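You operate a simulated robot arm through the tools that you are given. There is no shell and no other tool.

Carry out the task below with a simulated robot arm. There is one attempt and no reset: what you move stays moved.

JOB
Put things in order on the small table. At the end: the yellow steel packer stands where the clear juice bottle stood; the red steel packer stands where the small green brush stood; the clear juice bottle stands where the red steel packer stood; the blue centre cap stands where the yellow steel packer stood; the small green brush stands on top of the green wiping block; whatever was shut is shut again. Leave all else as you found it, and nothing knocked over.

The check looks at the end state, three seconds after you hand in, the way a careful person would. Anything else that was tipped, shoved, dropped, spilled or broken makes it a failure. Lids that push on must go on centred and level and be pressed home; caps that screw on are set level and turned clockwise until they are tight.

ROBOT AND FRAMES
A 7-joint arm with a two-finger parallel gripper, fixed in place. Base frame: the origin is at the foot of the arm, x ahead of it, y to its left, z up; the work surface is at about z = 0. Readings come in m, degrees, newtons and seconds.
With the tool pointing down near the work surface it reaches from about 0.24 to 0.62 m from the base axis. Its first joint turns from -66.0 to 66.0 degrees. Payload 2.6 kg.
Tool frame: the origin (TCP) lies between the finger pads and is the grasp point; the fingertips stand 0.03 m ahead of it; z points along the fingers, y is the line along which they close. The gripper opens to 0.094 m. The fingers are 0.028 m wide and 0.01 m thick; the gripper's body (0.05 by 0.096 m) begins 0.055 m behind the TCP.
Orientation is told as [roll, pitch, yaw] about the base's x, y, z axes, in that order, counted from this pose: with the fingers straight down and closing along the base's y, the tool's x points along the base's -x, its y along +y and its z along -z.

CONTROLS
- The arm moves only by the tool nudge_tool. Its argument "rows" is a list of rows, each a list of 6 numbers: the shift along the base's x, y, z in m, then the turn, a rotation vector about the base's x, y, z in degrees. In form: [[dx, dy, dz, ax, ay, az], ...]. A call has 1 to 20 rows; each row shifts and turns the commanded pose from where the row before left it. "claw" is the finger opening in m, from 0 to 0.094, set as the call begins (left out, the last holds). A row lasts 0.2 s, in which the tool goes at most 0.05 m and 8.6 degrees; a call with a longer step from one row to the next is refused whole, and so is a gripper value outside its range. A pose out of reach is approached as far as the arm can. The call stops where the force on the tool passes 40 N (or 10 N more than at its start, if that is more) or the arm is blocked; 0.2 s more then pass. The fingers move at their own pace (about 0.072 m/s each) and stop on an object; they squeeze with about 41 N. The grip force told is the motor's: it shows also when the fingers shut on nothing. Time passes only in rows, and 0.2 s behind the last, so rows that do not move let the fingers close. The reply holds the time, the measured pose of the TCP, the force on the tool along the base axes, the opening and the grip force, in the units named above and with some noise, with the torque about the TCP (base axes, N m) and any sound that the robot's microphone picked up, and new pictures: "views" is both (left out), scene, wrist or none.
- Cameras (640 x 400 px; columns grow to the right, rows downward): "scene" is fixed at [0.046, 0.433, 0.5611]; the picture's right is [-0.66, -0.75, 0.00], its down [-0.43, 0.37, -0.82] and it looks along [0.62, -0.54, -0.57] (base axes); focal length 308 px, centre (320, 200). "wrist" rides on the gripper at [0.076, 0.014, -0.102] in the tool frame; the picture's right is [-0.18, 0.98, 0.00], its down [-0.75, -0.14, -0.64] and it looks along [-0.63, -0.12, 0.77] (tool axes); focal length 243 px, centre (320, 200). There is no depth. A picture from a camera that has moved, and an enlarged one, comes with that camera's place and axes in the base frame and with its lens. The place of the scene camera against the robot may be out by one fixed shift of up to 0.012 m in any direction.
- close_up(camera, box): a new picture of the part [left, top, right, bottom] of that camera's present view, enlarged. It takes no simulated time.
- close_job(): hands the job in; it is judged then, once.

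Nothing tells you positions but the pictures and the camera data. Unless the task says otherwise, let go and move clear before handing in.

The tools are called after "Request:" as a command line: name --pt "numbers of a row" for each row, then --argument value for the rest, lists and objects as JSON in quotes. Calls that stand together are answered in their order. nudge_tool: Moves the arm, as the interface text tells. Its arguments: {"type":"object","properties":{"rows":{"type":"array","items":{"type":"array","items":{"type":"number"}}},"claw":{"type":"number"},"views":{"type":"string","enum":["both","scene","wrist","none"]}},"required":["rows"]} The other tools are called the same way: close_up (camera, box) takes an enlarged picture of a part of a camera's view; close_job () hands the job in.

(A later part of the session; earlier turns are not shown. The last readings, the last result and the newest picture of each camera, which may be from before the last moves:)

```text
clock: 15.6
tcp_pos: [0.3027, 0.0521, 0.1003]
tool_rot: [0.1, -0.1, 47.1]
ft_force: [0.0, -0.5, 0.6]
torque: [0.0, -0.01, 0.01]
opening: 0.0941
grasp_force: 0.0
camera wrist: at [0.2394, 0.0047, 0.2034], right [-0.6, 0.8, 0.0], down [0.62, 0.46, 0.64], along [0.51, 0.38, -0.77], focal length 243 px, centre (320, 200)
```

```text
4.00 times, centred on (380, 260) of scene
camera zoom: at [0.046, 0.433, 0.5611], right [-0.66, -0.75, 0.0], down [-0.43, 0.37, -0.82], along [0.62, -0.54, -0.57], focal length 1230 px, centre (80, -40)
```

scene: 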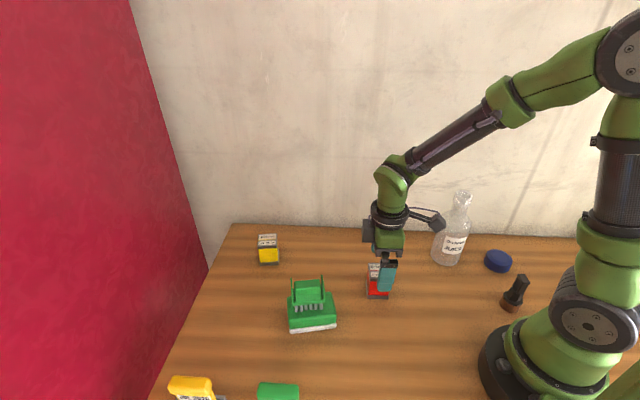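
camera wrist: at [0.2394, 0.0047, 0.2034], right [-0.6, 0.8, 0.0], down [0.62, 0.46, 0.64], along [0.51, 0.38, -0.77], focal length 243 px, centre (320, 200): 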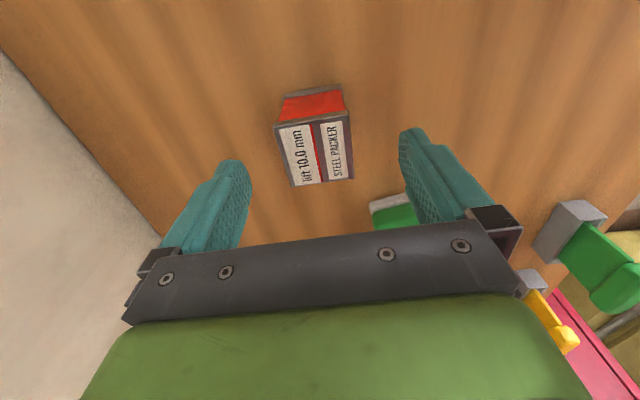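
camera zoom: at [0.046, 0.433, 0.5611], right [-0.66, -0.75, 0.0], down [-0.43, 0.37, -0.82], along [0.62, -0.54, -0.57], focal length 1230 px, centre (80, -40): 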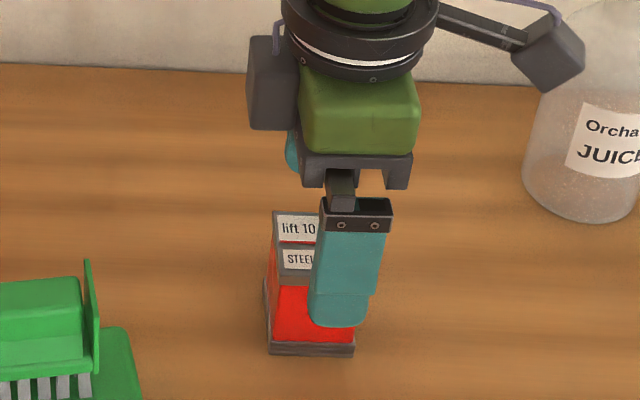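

The packer is aligned with the gripper, about 3 mm ahead in x. I'll correct that, descend to TCP z≈0.042 and close.

Request:
nudge_tool --pt "0.003 0 -0.01 0 0 0" --pt "0 0 -0.02 0 0 0" --pt "0 0 -0.02 0 0 0" --pt "0 0 -0.008 0 0 0" --pt "0 0 0 0 0 0" --views "both"

Request:
nudge_tool --pt "0 0 0 0 0 0" --pt "0 0 0 0 0 0" --pt "0 0 0 0 0 0" --claw 0.03 --views "both"

```text
clock: 16.8
tcp_pos: [0.306, 0.0498, 0.0435]
tool_rot: [0.1, 0.0, 47.2]
ft_force: [-0.5, -0.4, -0.2]
torque: [0.04, 0.01, -0.01]
opening: 0.0939
grasp_force: 0.2
camera wrist: at [0.2426, 0.0034, 0.1458], right [-0.6, 0.8, 0.0], down [0.62, 0.46, 0.64], along [0.51, 0.38, -0.77], focal length 243 px, centre (320, 200)
```

scene: 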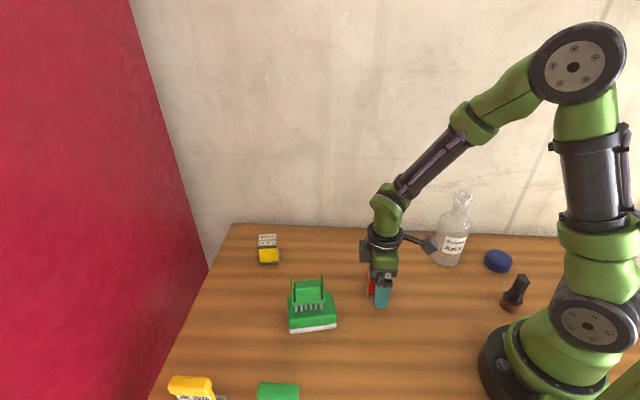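
wrist: 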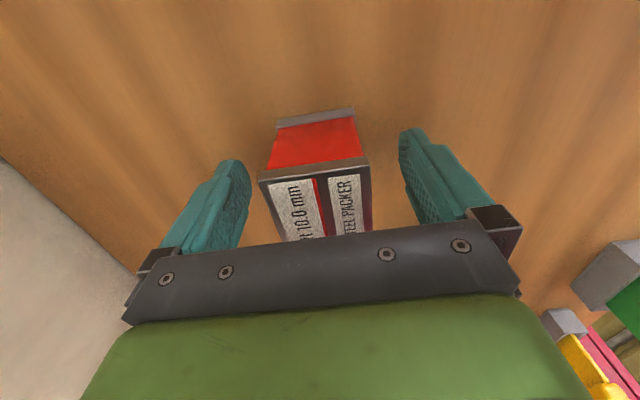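

```text
clock: 17.6
tcp_pos: [0.306, 0.0512, 0.0428]
tool_rot: [-0.1, 0.0, 47.2]
ft_force: [0.5, -0.1, -0.4]
torque: [0.03, 0.02, -0.02]
opening: 0.049
grasp_force: 41.5
camera wrist: at [0.2426, 0.0034, 0.146], right [-0.6, 0.8, 0.0], down [0.62, 0.46, 0.64], along [0.51, 0.38, -0.77], focal length 243 px, centre (320, 200)
```

scene: 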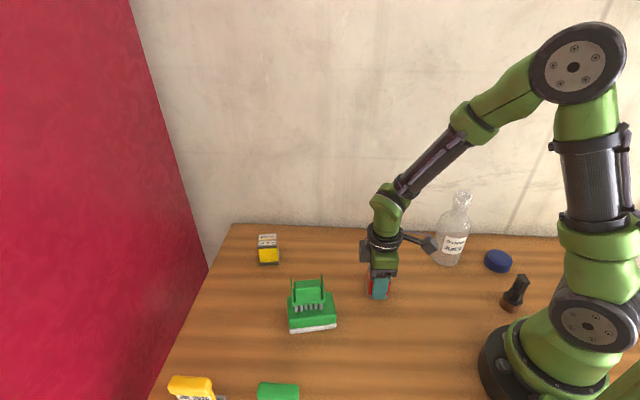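
wrist: 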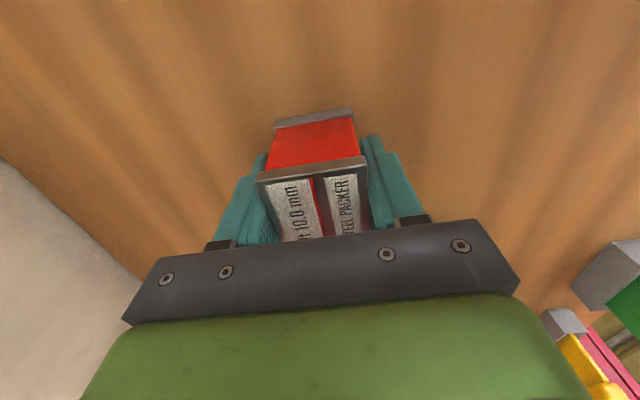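

The red packer is gripped (opening 0.049). I'll lift a little first and check the weight and that it comes up whole.

Request:
nudge_tool --pt "0 0 0.004 0 0 0" --pt "0 0 0.008 0 0 0" --pt "0 0 0.01 0 0 0" --pt "0 0 0 0 0 0" --views "both"

Request:
close_up --camera "scene" --box '[340, 220, 440, 310]'

Request:
close_up --camera "wrist" --box '[200, 60, 440, 260]'

```text
clock: 18.6
tcp_pos: [0.3078, 0.0503, 0.0631]
tool_rot: [0.1, 0.0, 47.1]
ft_force: [-0.2, -0.6, -2.3]
torque: [0.03, 0.02, -0.02]
opening: 0.0486
grasp_force: 40.8
camera wrist: at [0.244, 0.0038, 0.1668], right [-0.6, 0.8, 0.0], down [0.62, 0.46, 0.64], along [0.51, 0.38, -0.77], focal length 243 px, centre (320, 200)
```

scene: 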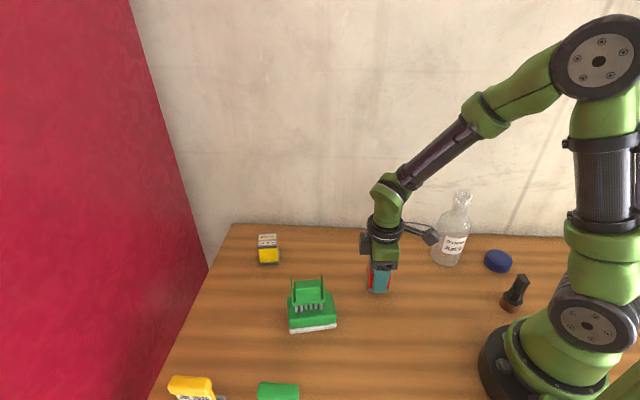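
wrist: 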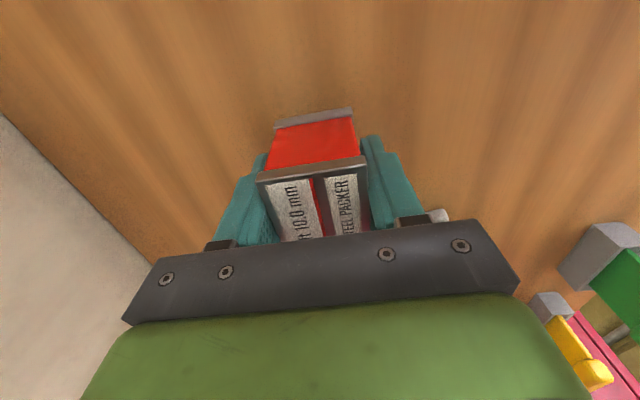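

```text
4.44 times, centred on (390, 265) of scene
camera zoom: at [0.046, 0.433, 0.5611], right [-0.66, -0.75, 0.0], down [-0.43, 0.37, -0.82], along [0.62, -0.54, -0.57], focal length 1367 px, centre (9, -89)
```

zoom: 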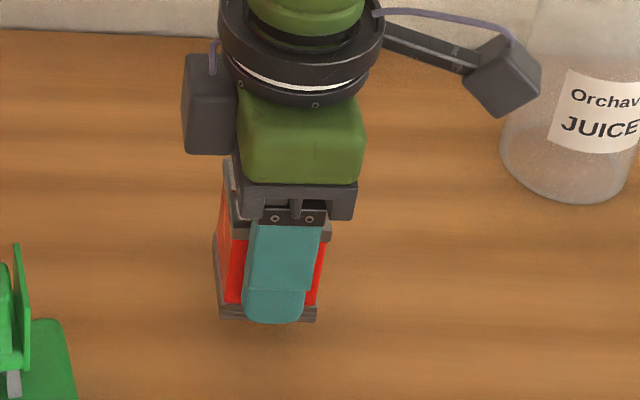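

```text
2.00 times, centred on (320, 160) of wrist
camera zoom: at [0.244, 0.0038, 0.1668], right [-0.6, 0.8, 0.0], down [0.62, 0.46, 0.64], along [0.51, 0.38, -0.77], focal length 485 px, centre (320, 280)
```

zoom: 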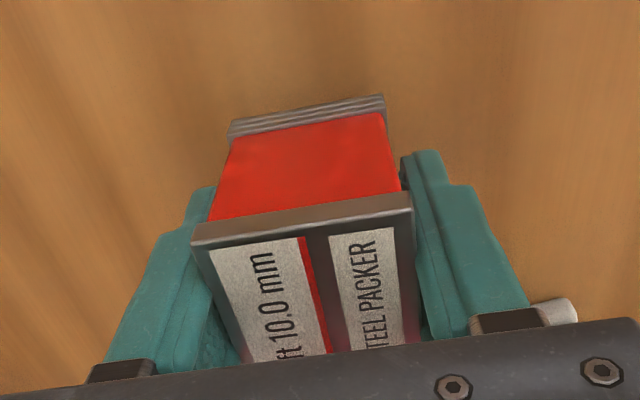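

It lifts cleanly and weighs little. I'll raise it well above the brush and carry it to the spot the brush came from, near (0.386, 0.359).

Request:
nudge_tool --pt "0 0 0.03 0 0 0" --pt "0 0 0.04 0 0 0" --pt "0 0 0.04 0 0 0" --pt "0 0 0.04 0 0 0" --pt "0 0 0.03 0 0 0" --pt "0 0 0 0 0 0" --views "both"

Request:
nudge_tool --pt "0.00995 0.0386 0 0 0 0" --pt "0.00995 0.0386 0 0 0 0" --pt "0.00995 0.0386 0 0 0 0" --pt "0.00995 0.0386 0 0 0 0" --pt "0.00995 0.0386 0 0 0 0" --pt "0.00995 0.0386 0 0 0 0" --pt "0.00995 0.0386 0 0 0 0" --pt "0.00995 0.0386 0 0 0 0" --pt "0 0 0 0 0 0" --views "both"

```text
clock: 20.0
tcp_pos: [0.3085, 0.05, 0.2465]
tool_rot: [0.1, 0.0, 47.2]
ft_force: [-0.7, -0.4, -0.6]
torque: [-0.02, -0.03, 0.01]
opening: 0.0487
grasp_force: 41.0
camera wrist: at [0.2446, 0.0032, 0.3488], right [-0.6, 0.8, 0.0], down [0.62, 0.46, 0.64], along [0.51, 0.38, -0.77], focal length 243 px, centre (320, 200)
```

scene: 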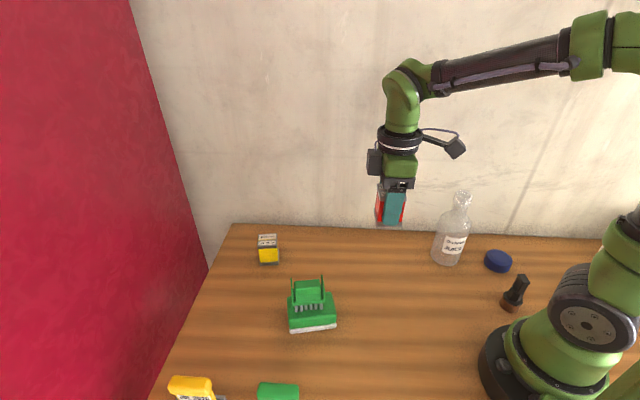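
wrist: 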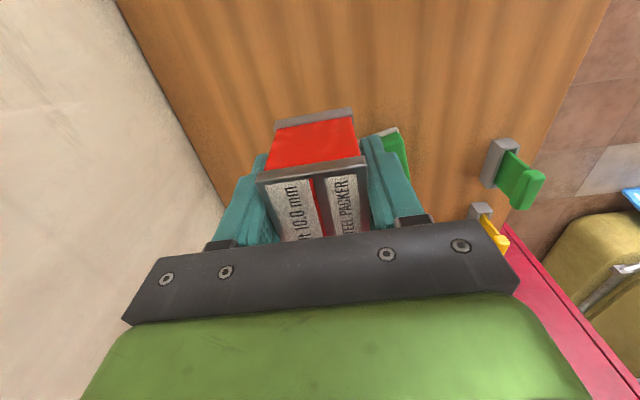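

```text
clock: 22.0
tcp_pos: [0.3874, 0.3589, 0.2448]
tool_rot: [0.0, 0.1, 47.3]
ft_force: [-0.5, 0.2, -2.1]
torque: [0.0, -0.02, 0.0]
opening: 0.0488
grasp_force: 40.6
camera wrist: at [0.3235, 0.313, 0.3469], right [-0.6, 0.8, 0.0], down [0.62, 0.46, 0.64], along [0.51, 0.38, -0.77], focal length 243 px, centre (320, 200)
```

scene: 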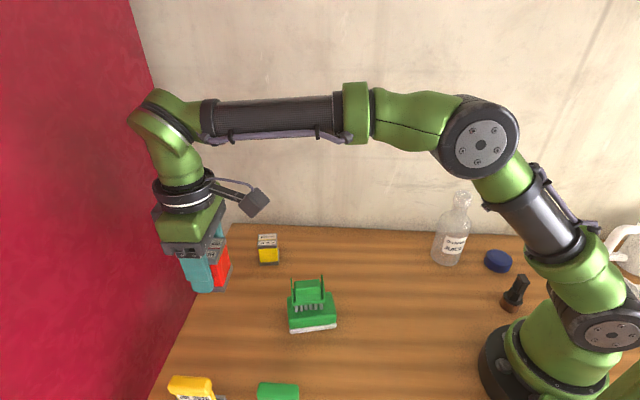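
wrist: 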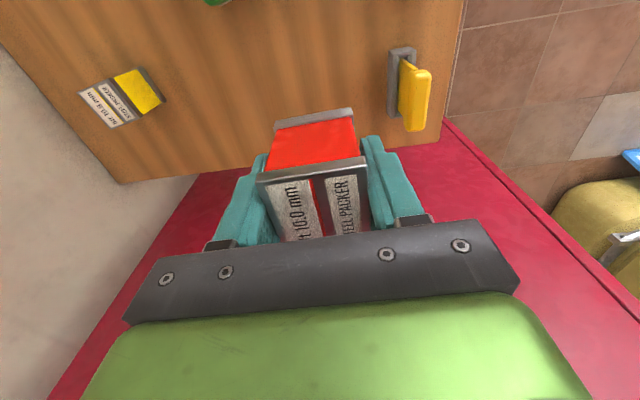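

Request:
nudge_tool --pt "-0.0005 0.0005 -0.04 0 0 0" --pt "0 0 -0.04 0 0 0" --pt "0 0 -0.04 0 0 0" --pt "0 0 -0.04 0 0 0" --pt "0 0 -0.02 0 0 0" --pt "0 0 -0.01 0 0 0" --pt "0 0 -0.005 0 0 0" --pt "0 0 0 0 0 0" --views "both"

Request:
close_up --camera "scene" --box '[170, 280, 270, 380]'

```text
clock: 23.8
tcp_pos: [0.3867, 0.3606, 0.0499]
tool_rot: [0.1, 0.0, 47.2]
ft_force: [0.3, -0.5, -1.0]
torque: [-0.01, -0.05, -0.02]
opening: 0.0489
grasp_force: 41.1
camera wrist: at [0.3229, 0.3141, 0.153], right [-0.6, 0.8, 0.0], down [0.62, 0.46, 0.64], along [0.51, 0.38, -0.77], focal length 243 px, centre (320, 200)
```

scene: 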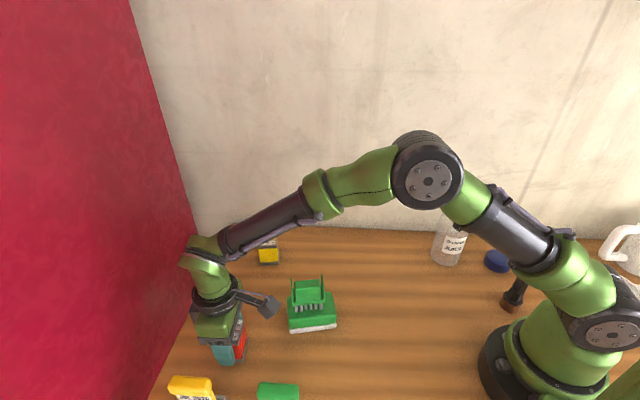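
wrist: 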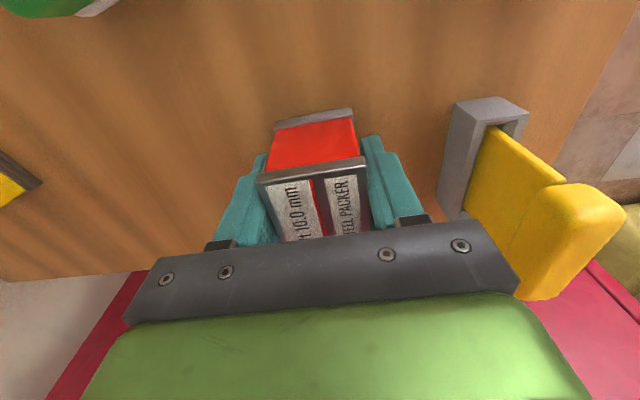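

```text
4.00 times, centred on (220, 330) of scene
camera zoom: at [0.046, 0.433, 0.5611], right [-0.66, -0.75, 0.0], down [-0.43, 0.37, -0.82], along [0.62, -0.54, -0.57], focal length 1230 px, centre (720, -320)
```

zoom: 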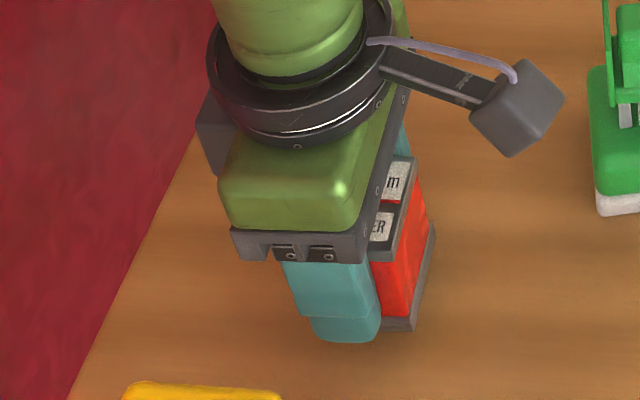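

Request:
nudge_tool --pt "0 0 -0.002 0 0 0" --pt "0 0 -0.002 0 0 0" --pt "0 0 -0.001 0 0 0" --pt "0 0 -0.0005 0 0 0" --pt "0 0 -0.0005 0 0 0" --pt "0 0 -0.0005 0 0 0" --pt "0 0 0 0 0 0" --views "none"

```text
clock: 25.4
tcp_pos: [0.3866, 0.3597, 0.0435]
tool_rot: [0.0, 0.0, 47.2]
ft_force: [-0.5, 0.0, -1.5]
torque: [-0.01, -0.01, 0.02]
opening: 0.0491
grasp_force: 41.2
```

Request:
nudge_tool --pt "0 0 -0.0005 0 0 0" --pt "0 0 -0.0003 0 0 0" --pt "0 0 0 0 0 0" --views "none"

```text
clock: 26.2
tcp_pos: [0.3865, 0.3599, 0.0423]
tool_rot: [0.0, -0.1, 47.2]
ft_force: [-0.8, -0.3, 1.0]
torque: [-0.01, -0.03, -0.03]
opening: 0.0489
grasp_force: 41.2
```

Request:
nudge_tool --pt "0 0 -0.0004 0 0 0" --pt "0 0 0 0 0 0" --views "none"

Request:
nudge_tool --pt "0 0 0 0 0 0" --pt "0 0 0 0 0 0" --pt "0 0 0 0 0 0" --claw 0.08 --views "both"

```text
clock: 26.8
tcp_pos: [0.3874, 0.3594, 0.0428]
tool_rot: [0.0, 0.0, 47.2]
ft_force: [-3.5, -3.7, 9.7]
torque: [-0.17, 0.15, -0.02]
opening: 0.0489
grasp_force: 41.3
```

```text
clock: 27.6
tcp_pos: [0.3879, 0.3601, 0.0424]
tool_rot: [-0.1, 0.0, 47.2]
ft_force: [0.1, 0.4, 0.3]
torque: [0.01, -0.02, 0.02]
opening: 0.0799
grasp_force: 0.0
camera wrist: at [0.3237, 0.3133, 0.1451], right [-0.6, 0.8, 0.0], down [0.62, 0.46, 0.64], along [0.51, 0.38, -0.77], focal length 243 px, centre (320, 200)
```

scene: 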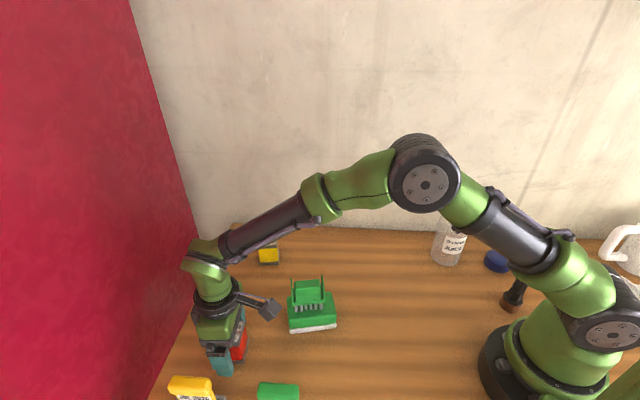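
wrist: 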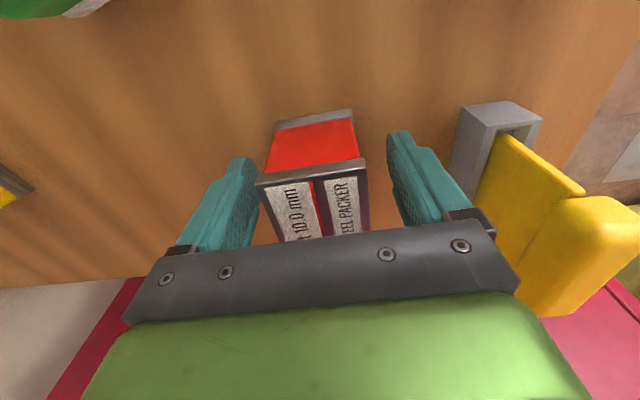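

The red packer stands on the brush's old spot. I'll rise well clear and check it, then travel high toward the bottle.

Request:
nudge_tool --pt "0 0 0.02 0 0 0" --pt "0 0 0.04 0 0 0" --pt "0 0 0.048 0 0 0" --pt "0 0 0.05 0 0 0" --pt "0 0 0.05 0 0 0" --pt "0 0 0.05 0 0 0" --pt "0 0 0 0 0 0" --views "both"

Request:
nudge_tool --pt "-0.01 -0.043 0 0 0 -5" --pt "-0.01 -0.043 0 0 0 -5" --pt "-0.01 -0.043 0 0 0 -5" --pt "-0.01 -0.043 0 0 0 -5" --pt "-0.01 -0.043 0 0 0 -5" --pt "-0.01 -0.043 0 0 0 -5" --pt "-0.01 -0.043 0 0 0 -5" --pt "-0.01 -0.043 0 0 0 -5" --pt "-0.01 -0.043 0 0 0 -5" --pt "-0.01 -0.043 0 0 0 -5" --pt "-0.01 -0.03 0 0 0 -5" --pt "-0.01 0 0 0 0 -2.2" --pt "0 0 0 0 0 0" --views "both"

Request:
close_up --camera "scene" --box '[170, 280, 290, 400]'

```text
clock: 29.2
tcp_pos: [0.3867, 0.357, 0.3002]
tool_rot: [0.1, 0.0, 47.2]
ft_force: [0.5, -0.1, -0.9]
torque: [0.01, -0.02, -0.01]
opening: 0.0801
grasp_force: 0.1
camera wrist: at [0.3233, 0.3103, 0.404], right [-0.6, 0.8, 0.0], down [0.62, 0.46, 0.64], along [0.51, 0.38, -0.77], focal length 243 px, centre (320, 200)
```

scene: 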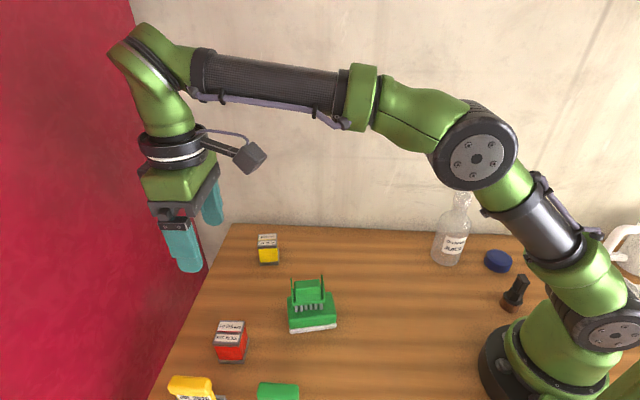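
wrist: 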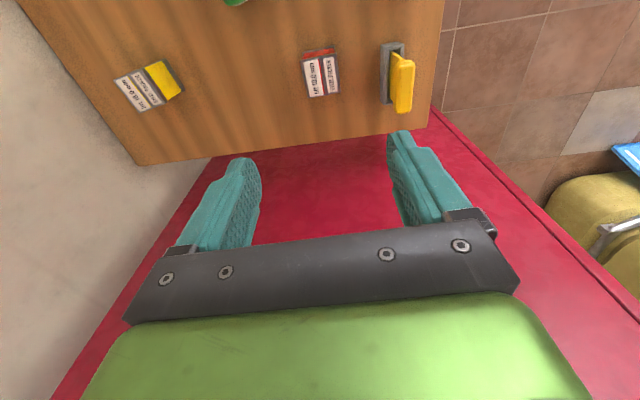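

```text
clock: 32.0
tcp_pos: [0.2655, -0.1025, 0.2987]
tool_rot: [0.1, 0.0, -10.2]
ft_force: [-0.3, -0.4, 0.4]
torque: [0.02, 0.01, 0.01]
opening: 0.0801
grasp_force: 0.1
camera wrist: at [0.1928, -0.0745, 0.4021], right [0.35, 0.94, 0.0], down [0.72, -0.27, 0.64], along [0.6, -0.23, -0.77], focal length 243 px, centre (320, 200)
```

scene: 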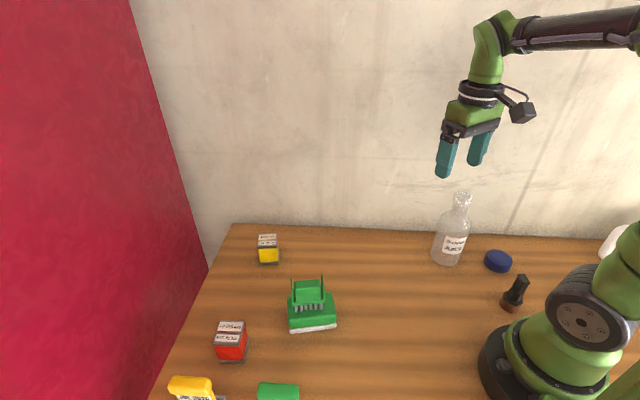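
wrist: 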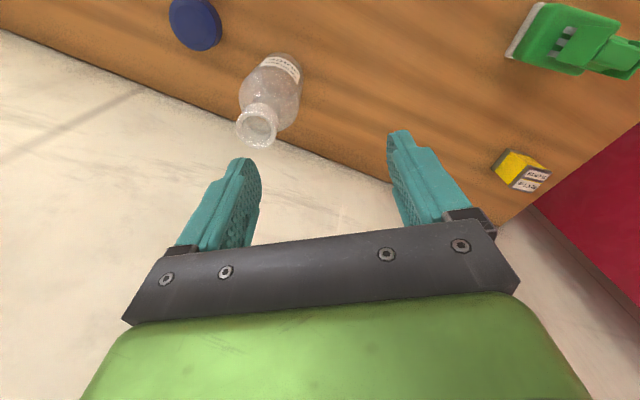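

```text
3.33 times, centred on (230, 340) of scene
camera zoom: at [0.046, 0.433, 0.5611], right [-0.66, -0.75, 0.0], down [-0.43, 0.37, -0.82], along [0.62, -0.54, -0.57], focal length 1025 px, centre (620, -267)
```

zoom: 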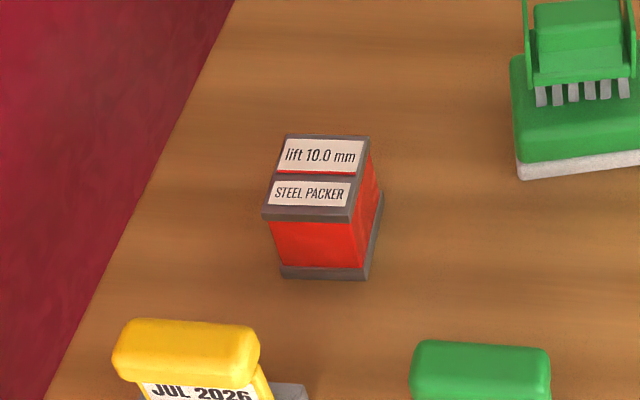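

The red packer stands upright on the brush's old spot. Now I'll measure the bottle in the wrist view.

Request:
close_up --camera "wrist" --box '[150, 0, 330, 160]'

Request:
close_up --camera "scene" --box '[410, 180, 500, 280]'

```text
2.50 times, centred on (240, 80) of wrist
camera zoom: at [0.1928, -0.0745, 0.4021], right [0.35, 0.94, 0.0], down [0.72, -0.27, 0.64], along [0.6, -0.23, -0.77], focal length 606 px, centre (520, 500)
```

zoom: 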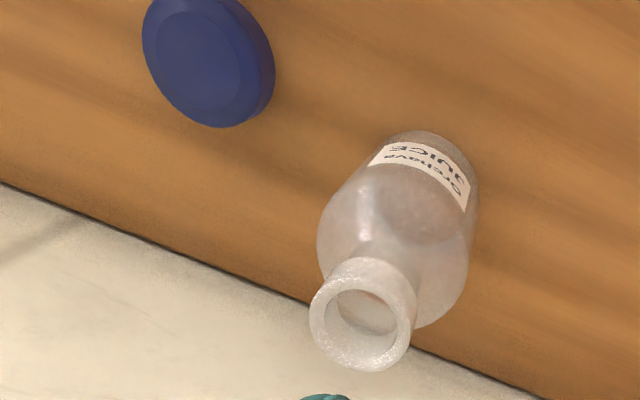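

```text
4.00 times, centred on (455, 230) of scene
camera zoom: at [0.046, 0.433, 0.5611], right [-0.66, -0.75, 0.0], down [-0.43, 0.37, -0.82], along [0.62, -0.54, -0.57], focal length 1230 px, centre (-220, 80)
```

zoom: 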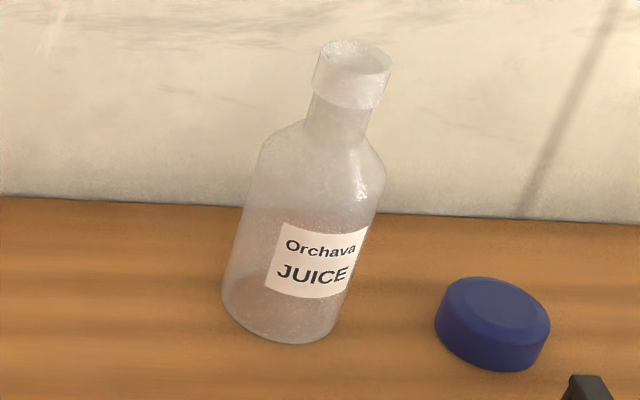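

The bottle mouth is near (0.262, -0.165) at z≈0.185, with a rim of about 40 mm. I'll centre above it to refine this.

Request:
nudge_tool --pt "-0.002 -0.03 0 0 0 0" --pt "-0.002 -0.03 -0.01 0 0 0" --pt "0 0 -0.02 0 0 0.2" --pt "0 0 0 0 0 0" --views "both"

Request:
close_up --camera "wrist" --box '[220, 60, 420, 220]'

Request:
close_up --camera "scene" --box '[410, 130, 510, 270]'

```text
clock: 33.0
tcp_pos: [0.2634, -0.1612, 0.2677]
tool_rot: [0.0, 0.0, -9.8]
ft_force: [0.5, -0.4, 0.8]
torque: [0.0, -0.01, -0.02]
opening: 0.08
grasp_force: 0.1
camera wrist: at [0.1892, -0.1342, 0.3713], right [0.35, 0.94, 0.0], down [0.72, -0.27, 0.64], along [0.6, -0.22, -0.77], focal length 243 px, centre (320, 200)
```

scene: 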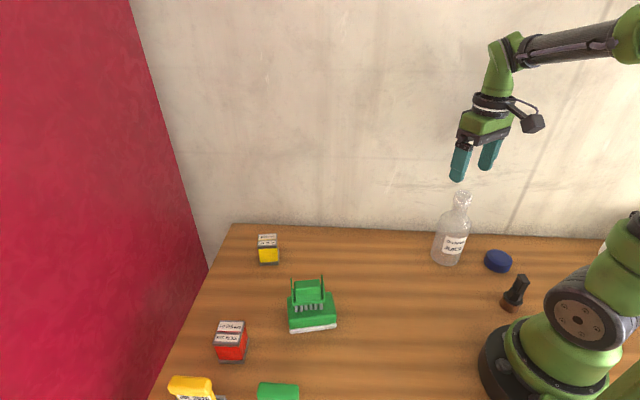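
wrist: 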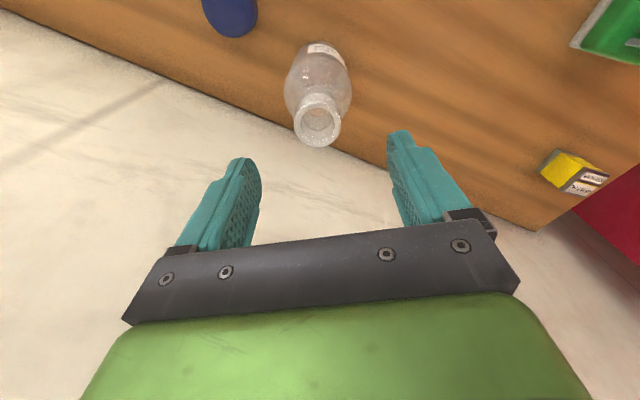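

```text
2.50 times, centred on (320, 140) of wrist
camera zoom: at [0.1892, -0.1342, 0.3713], right [0.35, 0.94, 0.0], down [0.72, -0.27, 0.64], along [0.6, -0.22, -0.77], focal length 606 px, centre (320, 350)
```

zoom: 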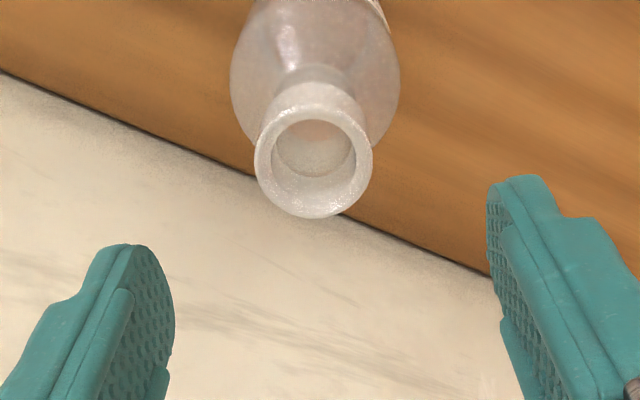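

```text
2.86 times, centred on (460, 200) of scene
camera zoom: at [0.046, 0.433, 0.5611], right [-0.66, -0.75, 0.0], down [-0.43, 0.37, -0.82], along [0.62, -0.54, -0.57], focal length 879 px, centre (-80, 200)
```

zoom: 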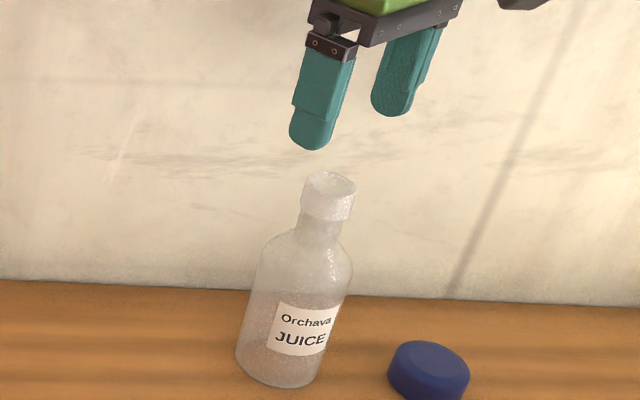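

Request:
nudge_tool --pt "0.001 -0.0027 -0.02 0 0 0" --pt "0 0 -0.02 0 0 0" --pt "0 0 -0.02 0 0 0" --pt "0 0 0 0 0 0" --views "both"

Request:
close_up --camera "wrist" --box '[220, 80, 420, 240]'

Request:
close_up --camera "scene" --box '[410, 130, 510, 270]'

```text
clock: 34.0
tcp_pos: [0.2639, -0.1626, 0.2085]
tool_rot: [0.1, 0.1, -9.8]
ft_force: [0.8, -0.1, 0.0]
torque: [0.02, 0.04, 0.0]
opening: 0.0802
grasp_force: 0.1
camera wrist: at [0.191, -0.136, 0.3119], right [0.35, 0.94, 0.0], down [0.72, -0.27, 0.64], along [0.6, -0.22, -0.77], focal length 243 px, centre (320, 200)
```

scene: 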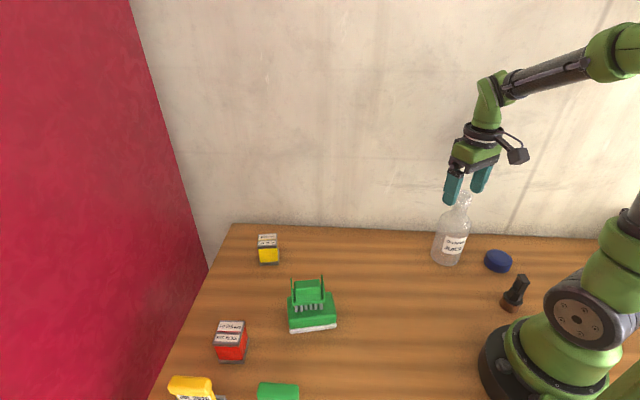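
wrist: 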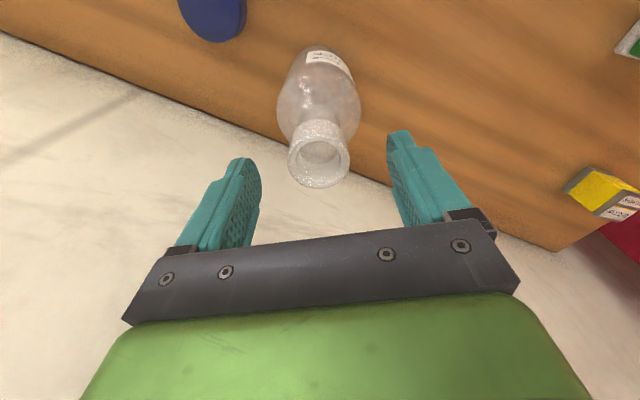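

```text
2.50 times, centred on (320, 160) of wrist
camera zoom: at [0.191, -0.136, 0.3119], right [0.35, 0.94, 0.0], down [0.72, -0.27, 0.64], along [0.6, -0.22, -0.77], focal length 606 px, centre (320, 300)
```

zoom: 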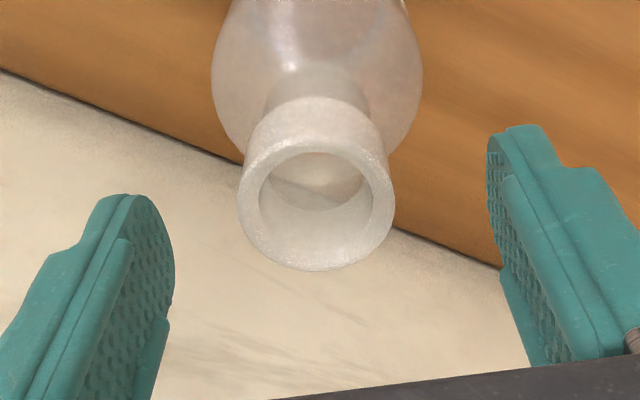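

```text
2.86 times, centred on (460, 200) of scene
camera zoom: at [0.046, 0.433, 0.5611], right [-0.66, -0.75, 0.0], down [-0.43, 0.37, -0.82], along [0.62, -0.54, -0.57], focal length 879 px, centre (-80, 200)
```

zoom: 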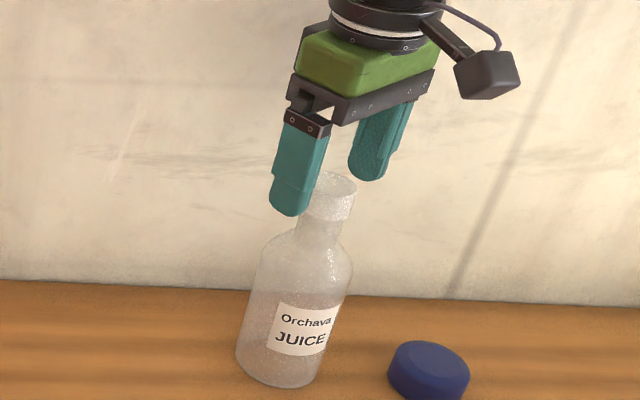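

The rim is centred within 1 mm. I'll lower so the pads straddle the lip, then close gently.

Request:
nudge_tool --pt "-0.0002 -0.001 -0.015 0 0 0" --pt "0 0 -0.015 0 0 0" --pt "0 0 -0.008 0 0 0" --pt "0 0 0 0 0 0" --views "both"

Request:
close_up --camera "wrist" --box '[220, 80, 420, 240]'

Request:
close_up --camera "scene" --box '[410, 130, 510, 270]'

```text
clock: 35.0
tcp_pos: [0.2645, -0.1642, 0.1718]
tool_rot: [0.0, 0.0, -9.8]
ft_force: [-1.1, -0.5, 0.8]
torque: [-0.04, 0.03, -0.01]
opening: 0.0796
grasp_force: 0.0
camera wrist: at [0.1906, -0.1376, 0.2737], right [0.35, 0.94, 0.0], down [0.72, -0.27, 0.64], along [0.6, -0.22, -0.77], focal length 243 px, centre (320, 200)
```

scene: 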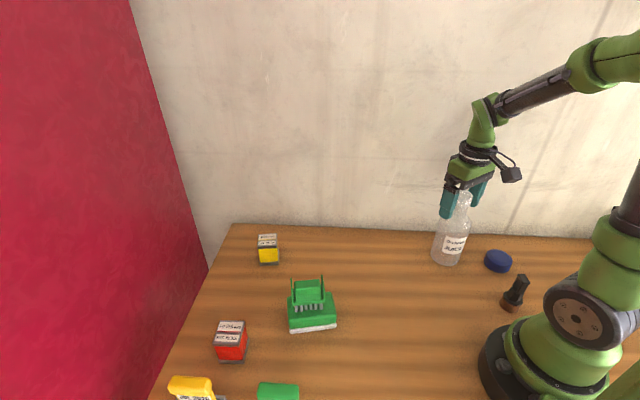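
wrist: 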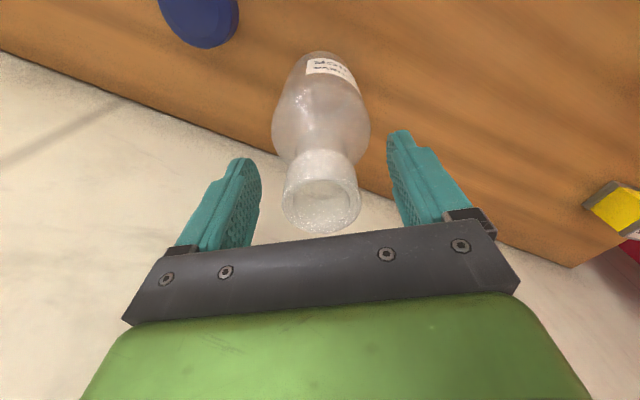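

```text
2.50 times, centred on (320, 160) of wrist
camera zoom: at [0.1906, -0.1376, 0.2737], right [0.35, 0.94, 0.0], down [0.72, -0.27, 0.64], along [0.6, -0.22, -0.77], focal length 606 px, centre (320, 300)
```

zoom: 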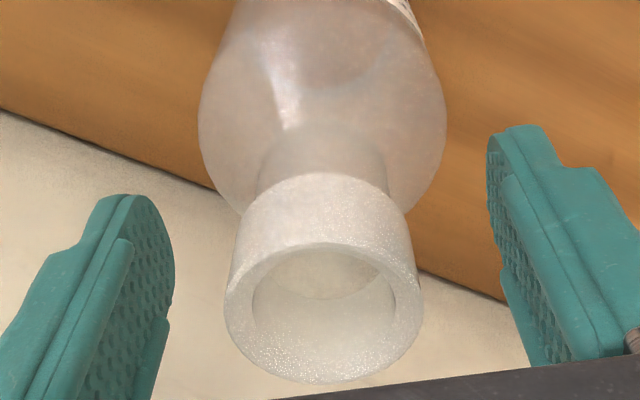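

```text
2.86 times, centred on (460, 200) of scene
camera zoom: at [0.046, 0.433, 0.5611], right [-0.66, -0.75, 0.0], down [-0.43, 0.37, -0.82], along [0.62, -0.54, -0.57], focal length 879 px, centre (-80, 200)
```

zoom: 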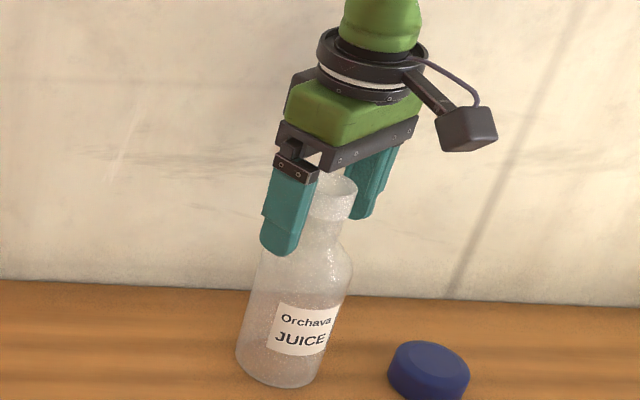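

Request:
nudge_tool --pt "0 0 0 0 0 0" --pt "0 0 0 0 0 0" --pt "0 0 0 0 0 0" --claw 0.03 --views "both"

Request:
close_up --camera "scene" --box '[410, 130, 510, 270]'

```text
clock: 35.8
tcp_pos: [0.2646, -0.1647, 0.17]
tool_rot: [0.0, 0.1, -9.7]
ft_force: [-1.0, -0.3, -0.4]
torque: [-0.01, -0.01, -0.02]
opening: 0.0354
grasp_force: 41.0
camera wrist: at [0.1906, -0.1375, 0.2738], right [0.35, 0.94, 0.0], down [0.72, -0.27, 0.64], along [0.6, -0.22, -0.77], focal length 243 px, centre (320, 200)
```

scene: 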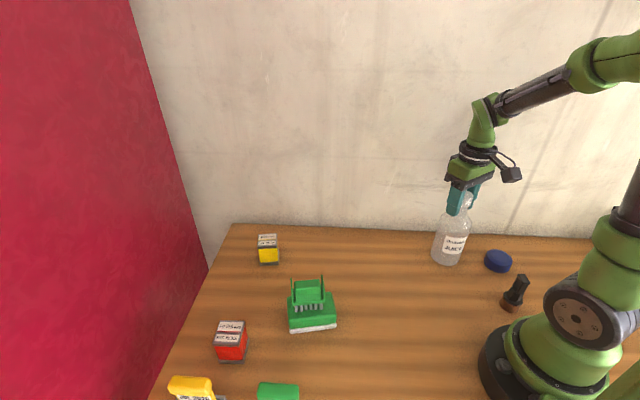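
wrist: 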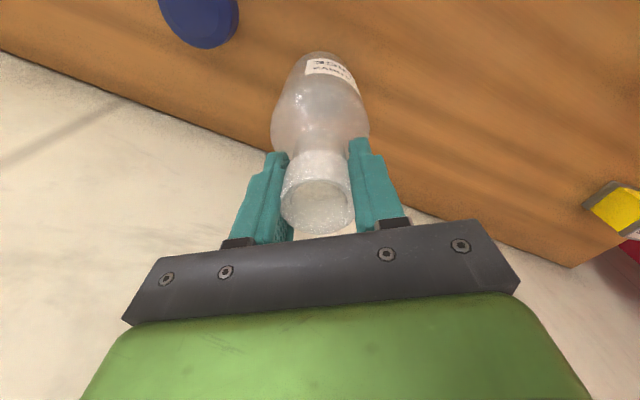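

```text
2.86 times, centred on (460, 200) of scene
camera zoom: at [0.046, 0.433, 0.5611], right [-0.66, -0.75, 0.0], down [-0.43, 0.37, -0.82], along [0.62, -0.54, -0.57], focal length 879 px, centre (-80, 200)
```

zoom: 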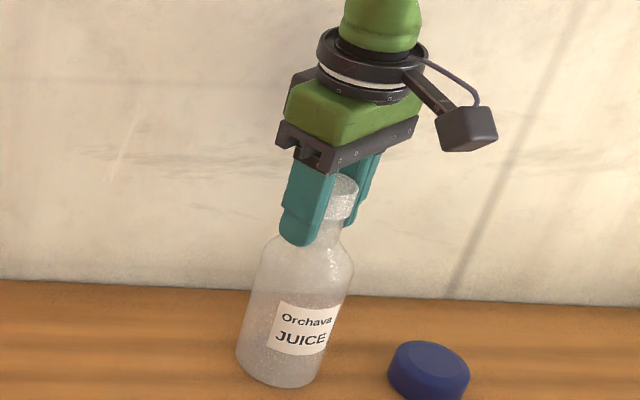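

The lip is held at 0.035 m and the bottle hasn't moved. I'll lift it slowly, keeping it level.

Request:
nudge_tool --pt "0 0 0.003 0 0 0" --pt "0 0 0.005 0 0 0" --pt "0 0 0.008 0 0 0" --pt "0 0 0 0 0 0" --views "scene"

Request:
close_up --camera "scene" --box '[410, 130, 510, 270]'

```text
clock: 36.8
tcp_pos: [0.2639, -0.1649, 0.1872]
tool_rot: [0.0, 0.0, -9.8]
ft_force: [-0.6, 0.0, -1.3]
torque: [0.03, 0.01, 0.0]
opening: 0.0358
grasp_force: 40.5
```

scene: 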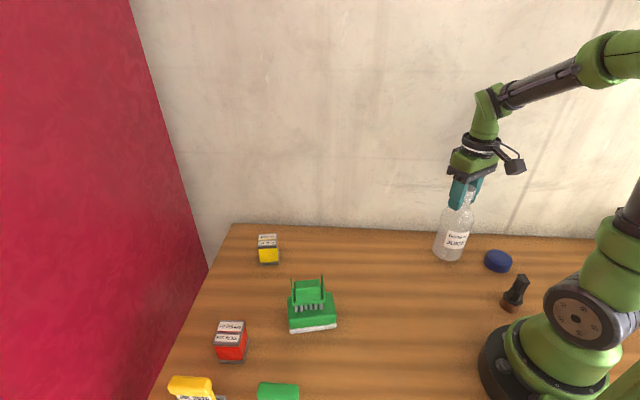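

```text
2.86 times, centred on (460, 200) of scene
camera zoom: at [0.046, 0.433, 0.5611], right [-0.66, -0.75, 0.0], down [-0.43, 0.37, -0.82], along [0.62, -0.54, -0.57], focal length 879 px, centre (-80, 200)
```

zoom: 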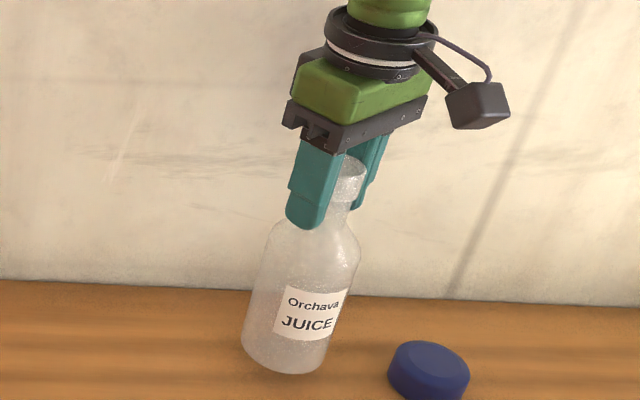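

Request:
nudge_tool --pt "0 0 0.01 0 0 0" --pt "0 0 0.015 0 0 0" --pt "0 0 0.015 0 0 0" --pt "0 0 0.01 0 0 0" --pt "0.0016 0.008 0 0 0 0" --pt "0.003 0.015 0 0 0 0" --pt "0.004 0.02 0 0 0 0" --pt "0.004 0.02 0 0 0 0" --pt "0.004 0.02 0 0 0 0" --pt "0.004 0.02 0 0 0 0" --pt "0.004 0.02 0 0 0 0" --pt "0.004 0.02 0 0 0 0" --pt "0.004 0.02 0 0 0 0" --pt "0.004 0.02 0 0 0 0" --pt "0.003 0.0162 0 0 0 0" --pt "0.002 0.01 0 0 0 0" --pt "0.001 0.0055 0 0 0 0" --pt "0 0 0 0 0 0" --views "both"

Request:
close_up --camera "scene" --box '[330, 170, 450, 310]'

```text
clock: 40.6
tcp_pos: [0.3064, 0.0501, 0.2374]
tool_rot: [0.0, 0.0, -9.8]
ft_force: [-0.1, -0.7, -1.2]
torque: [0.0, 0.0, 0.01]
opening: 0.0358
grasp_force: 41.2
camera wrist: at [0.2325, 0.0775, 0.3408], right [0.35, 0.94, 0.0], down [0.72, -0.27, 0.64], along [0.6, -0.22, -0.77], focal length 243 px, centre (320, 200)
```

scene: 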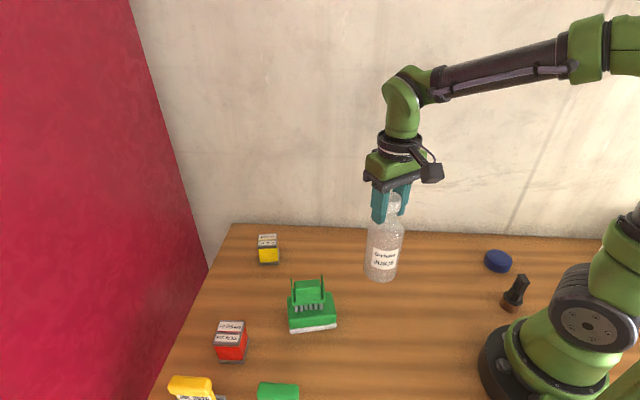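
wrist: 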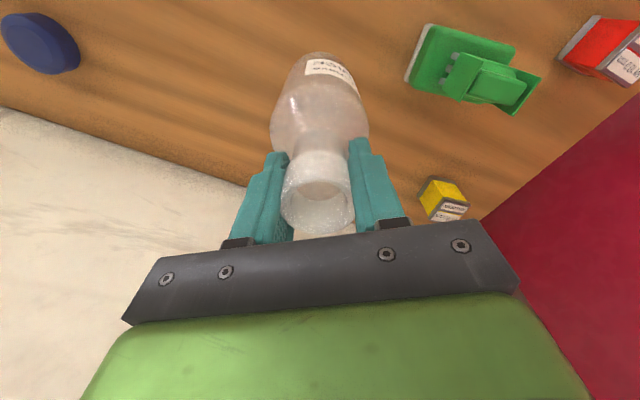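

```text
2.86 times, centred on (390, 240) of scene
camera zoom: at [0.046, 0.433, 0.5611], right [-0.66, -0.75, 0.0], down [-0.43, 0.37, -0.82], along [0.62, -0.54, -0.57], focal length 879 px, centre (120, 86)
```

zoom: 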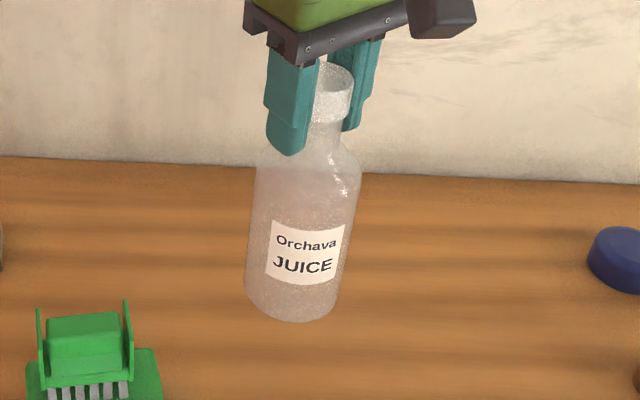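

The bottle hangs upright above the red packer's old spot. I'll lower it gently to the table.

Request:
nudge_tool --pt "0 0 -0.01 0 0 0" --pt "0 0 -0.015 0 0 0" --pt "0 0 -0.015 0 0 0" --pt "0 0 -0.012 0 0 0" --pt "0 0 -0.006 0 0 0" --pt "0 0 -0.004 0 0 0" --pt "0 0 -0.002 0 0 0" --pt "0 0 -0.001 0 0 0" --pt "0 0 0 0 0 0" --views "none"

Request:
nudge_tool --pt "0 0 -0.0005 0 0 0" --pt "0 0 -0.0003 0 0 0" --pt "0 0 0 0 0 0" --views "none"

```text
clock: 42.6
tcp_pos: [0.3068, 0.0514, 0.1731]
tool_rot: [0.0, -0.1, -9.8]
ft_force: [-0.3, 0.4, -0.7]
torque: [0.01, -0.03, -0.03]
opening: 0.0357
grasp_force: 40.7
```

```text
clock: 43.4
tcp_pos: [0.305, 0.0517, 0.173]
tool_rot: [0.0, 0.0, -9.8]
ft_force: [0.2, 0.2, -0.7]
torque: [-0.01, 0.02, 0.0]
opening: 0.0356
grasp_force: 41.2
```

Request:
nudge_tool --pt "0 0 -0.0003 0 0 0" --pt "0 0 -0.0003 0 0 0" --pt "0 0 0 0 0 0" --views "none"

```text
clock: 44.2
tcp_pos: [0.3072, 0.0502, 0.1713]
tool_rot: [0.0, 0.0, -9.8]
ft_force: [-0.6, -1.2, -0.7]
torque: [-0.02, 0.02, 0.01]
opening: 0.0359
grasp_force: 41.3
```

Request:
nudge_tool --pt "0 0 -0.0004 0 0 0" --pt "0 0 0 0 0 0" --views "scene"

Request:
close_up --camera "scene" --box '[330, 170, 450, 310]'

```text
clock: 44.8
tcp_pos: [0.3066, 0.0507, 0.1712]
tool_rot: [0.0, 0.0, -9.8]
ft_force: [-0.1, -0.6, -1.0]
torque: [0.01, 0.04, 0.02]
opening: 0.0355
grasp_force: 41.0
```

scene: 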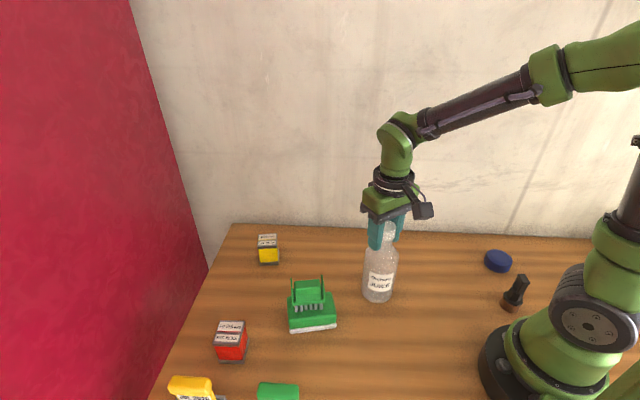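

```text
2.86 times, centred on (390, 240) of scene
camera zoom: at [0.046, 0.433, 0.5611], right [-0.66, -0.75, 0.0], down [-0.43, 0.37, -0.82], along [0.62, -0.54, -0.57], focal length 879 px, centre (120, 86)
```

zoom: 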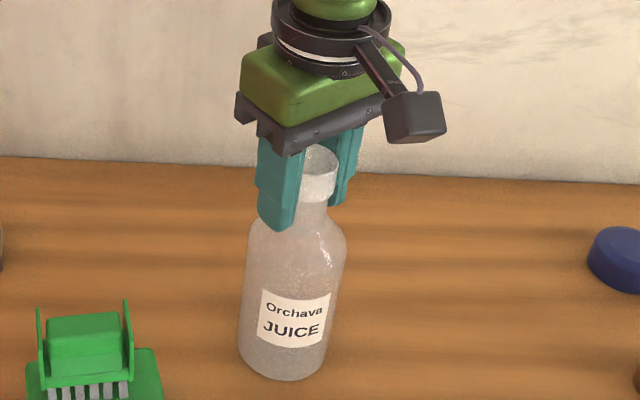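

Request:
nudge_tool --pt "0 0 -0.0004 0 0 0" --pt "0 0 0 0 0 0" --views "none"

Request:
nudge_tool --pt "0 0 -0.0004 0 0 0" --pt "0 0 0 0 0 0" --views "none"

```text
clock: 45.4
tcp_pos: [0.3067, 0.05, 0.1697]
tool_rot: [0.0, 0.1, -9.8]
ft_force: [0.0, 0.1, 0.0]
torque: [0.0, 0.02, 0.03]
opening: 0.0356
grasp_force: 40.6
```

```text
clock: 46.0
tcp_pos: [0.3059, 0.0501, 0.1705]
tool_rot: [-0.1, 0.0, -9.7]
ft_force: [0.3, -0.8, 1.9]
torque: [-0.16, 0.08, -0.03]
opening: 0.0358
grasp_force: 41.4
```

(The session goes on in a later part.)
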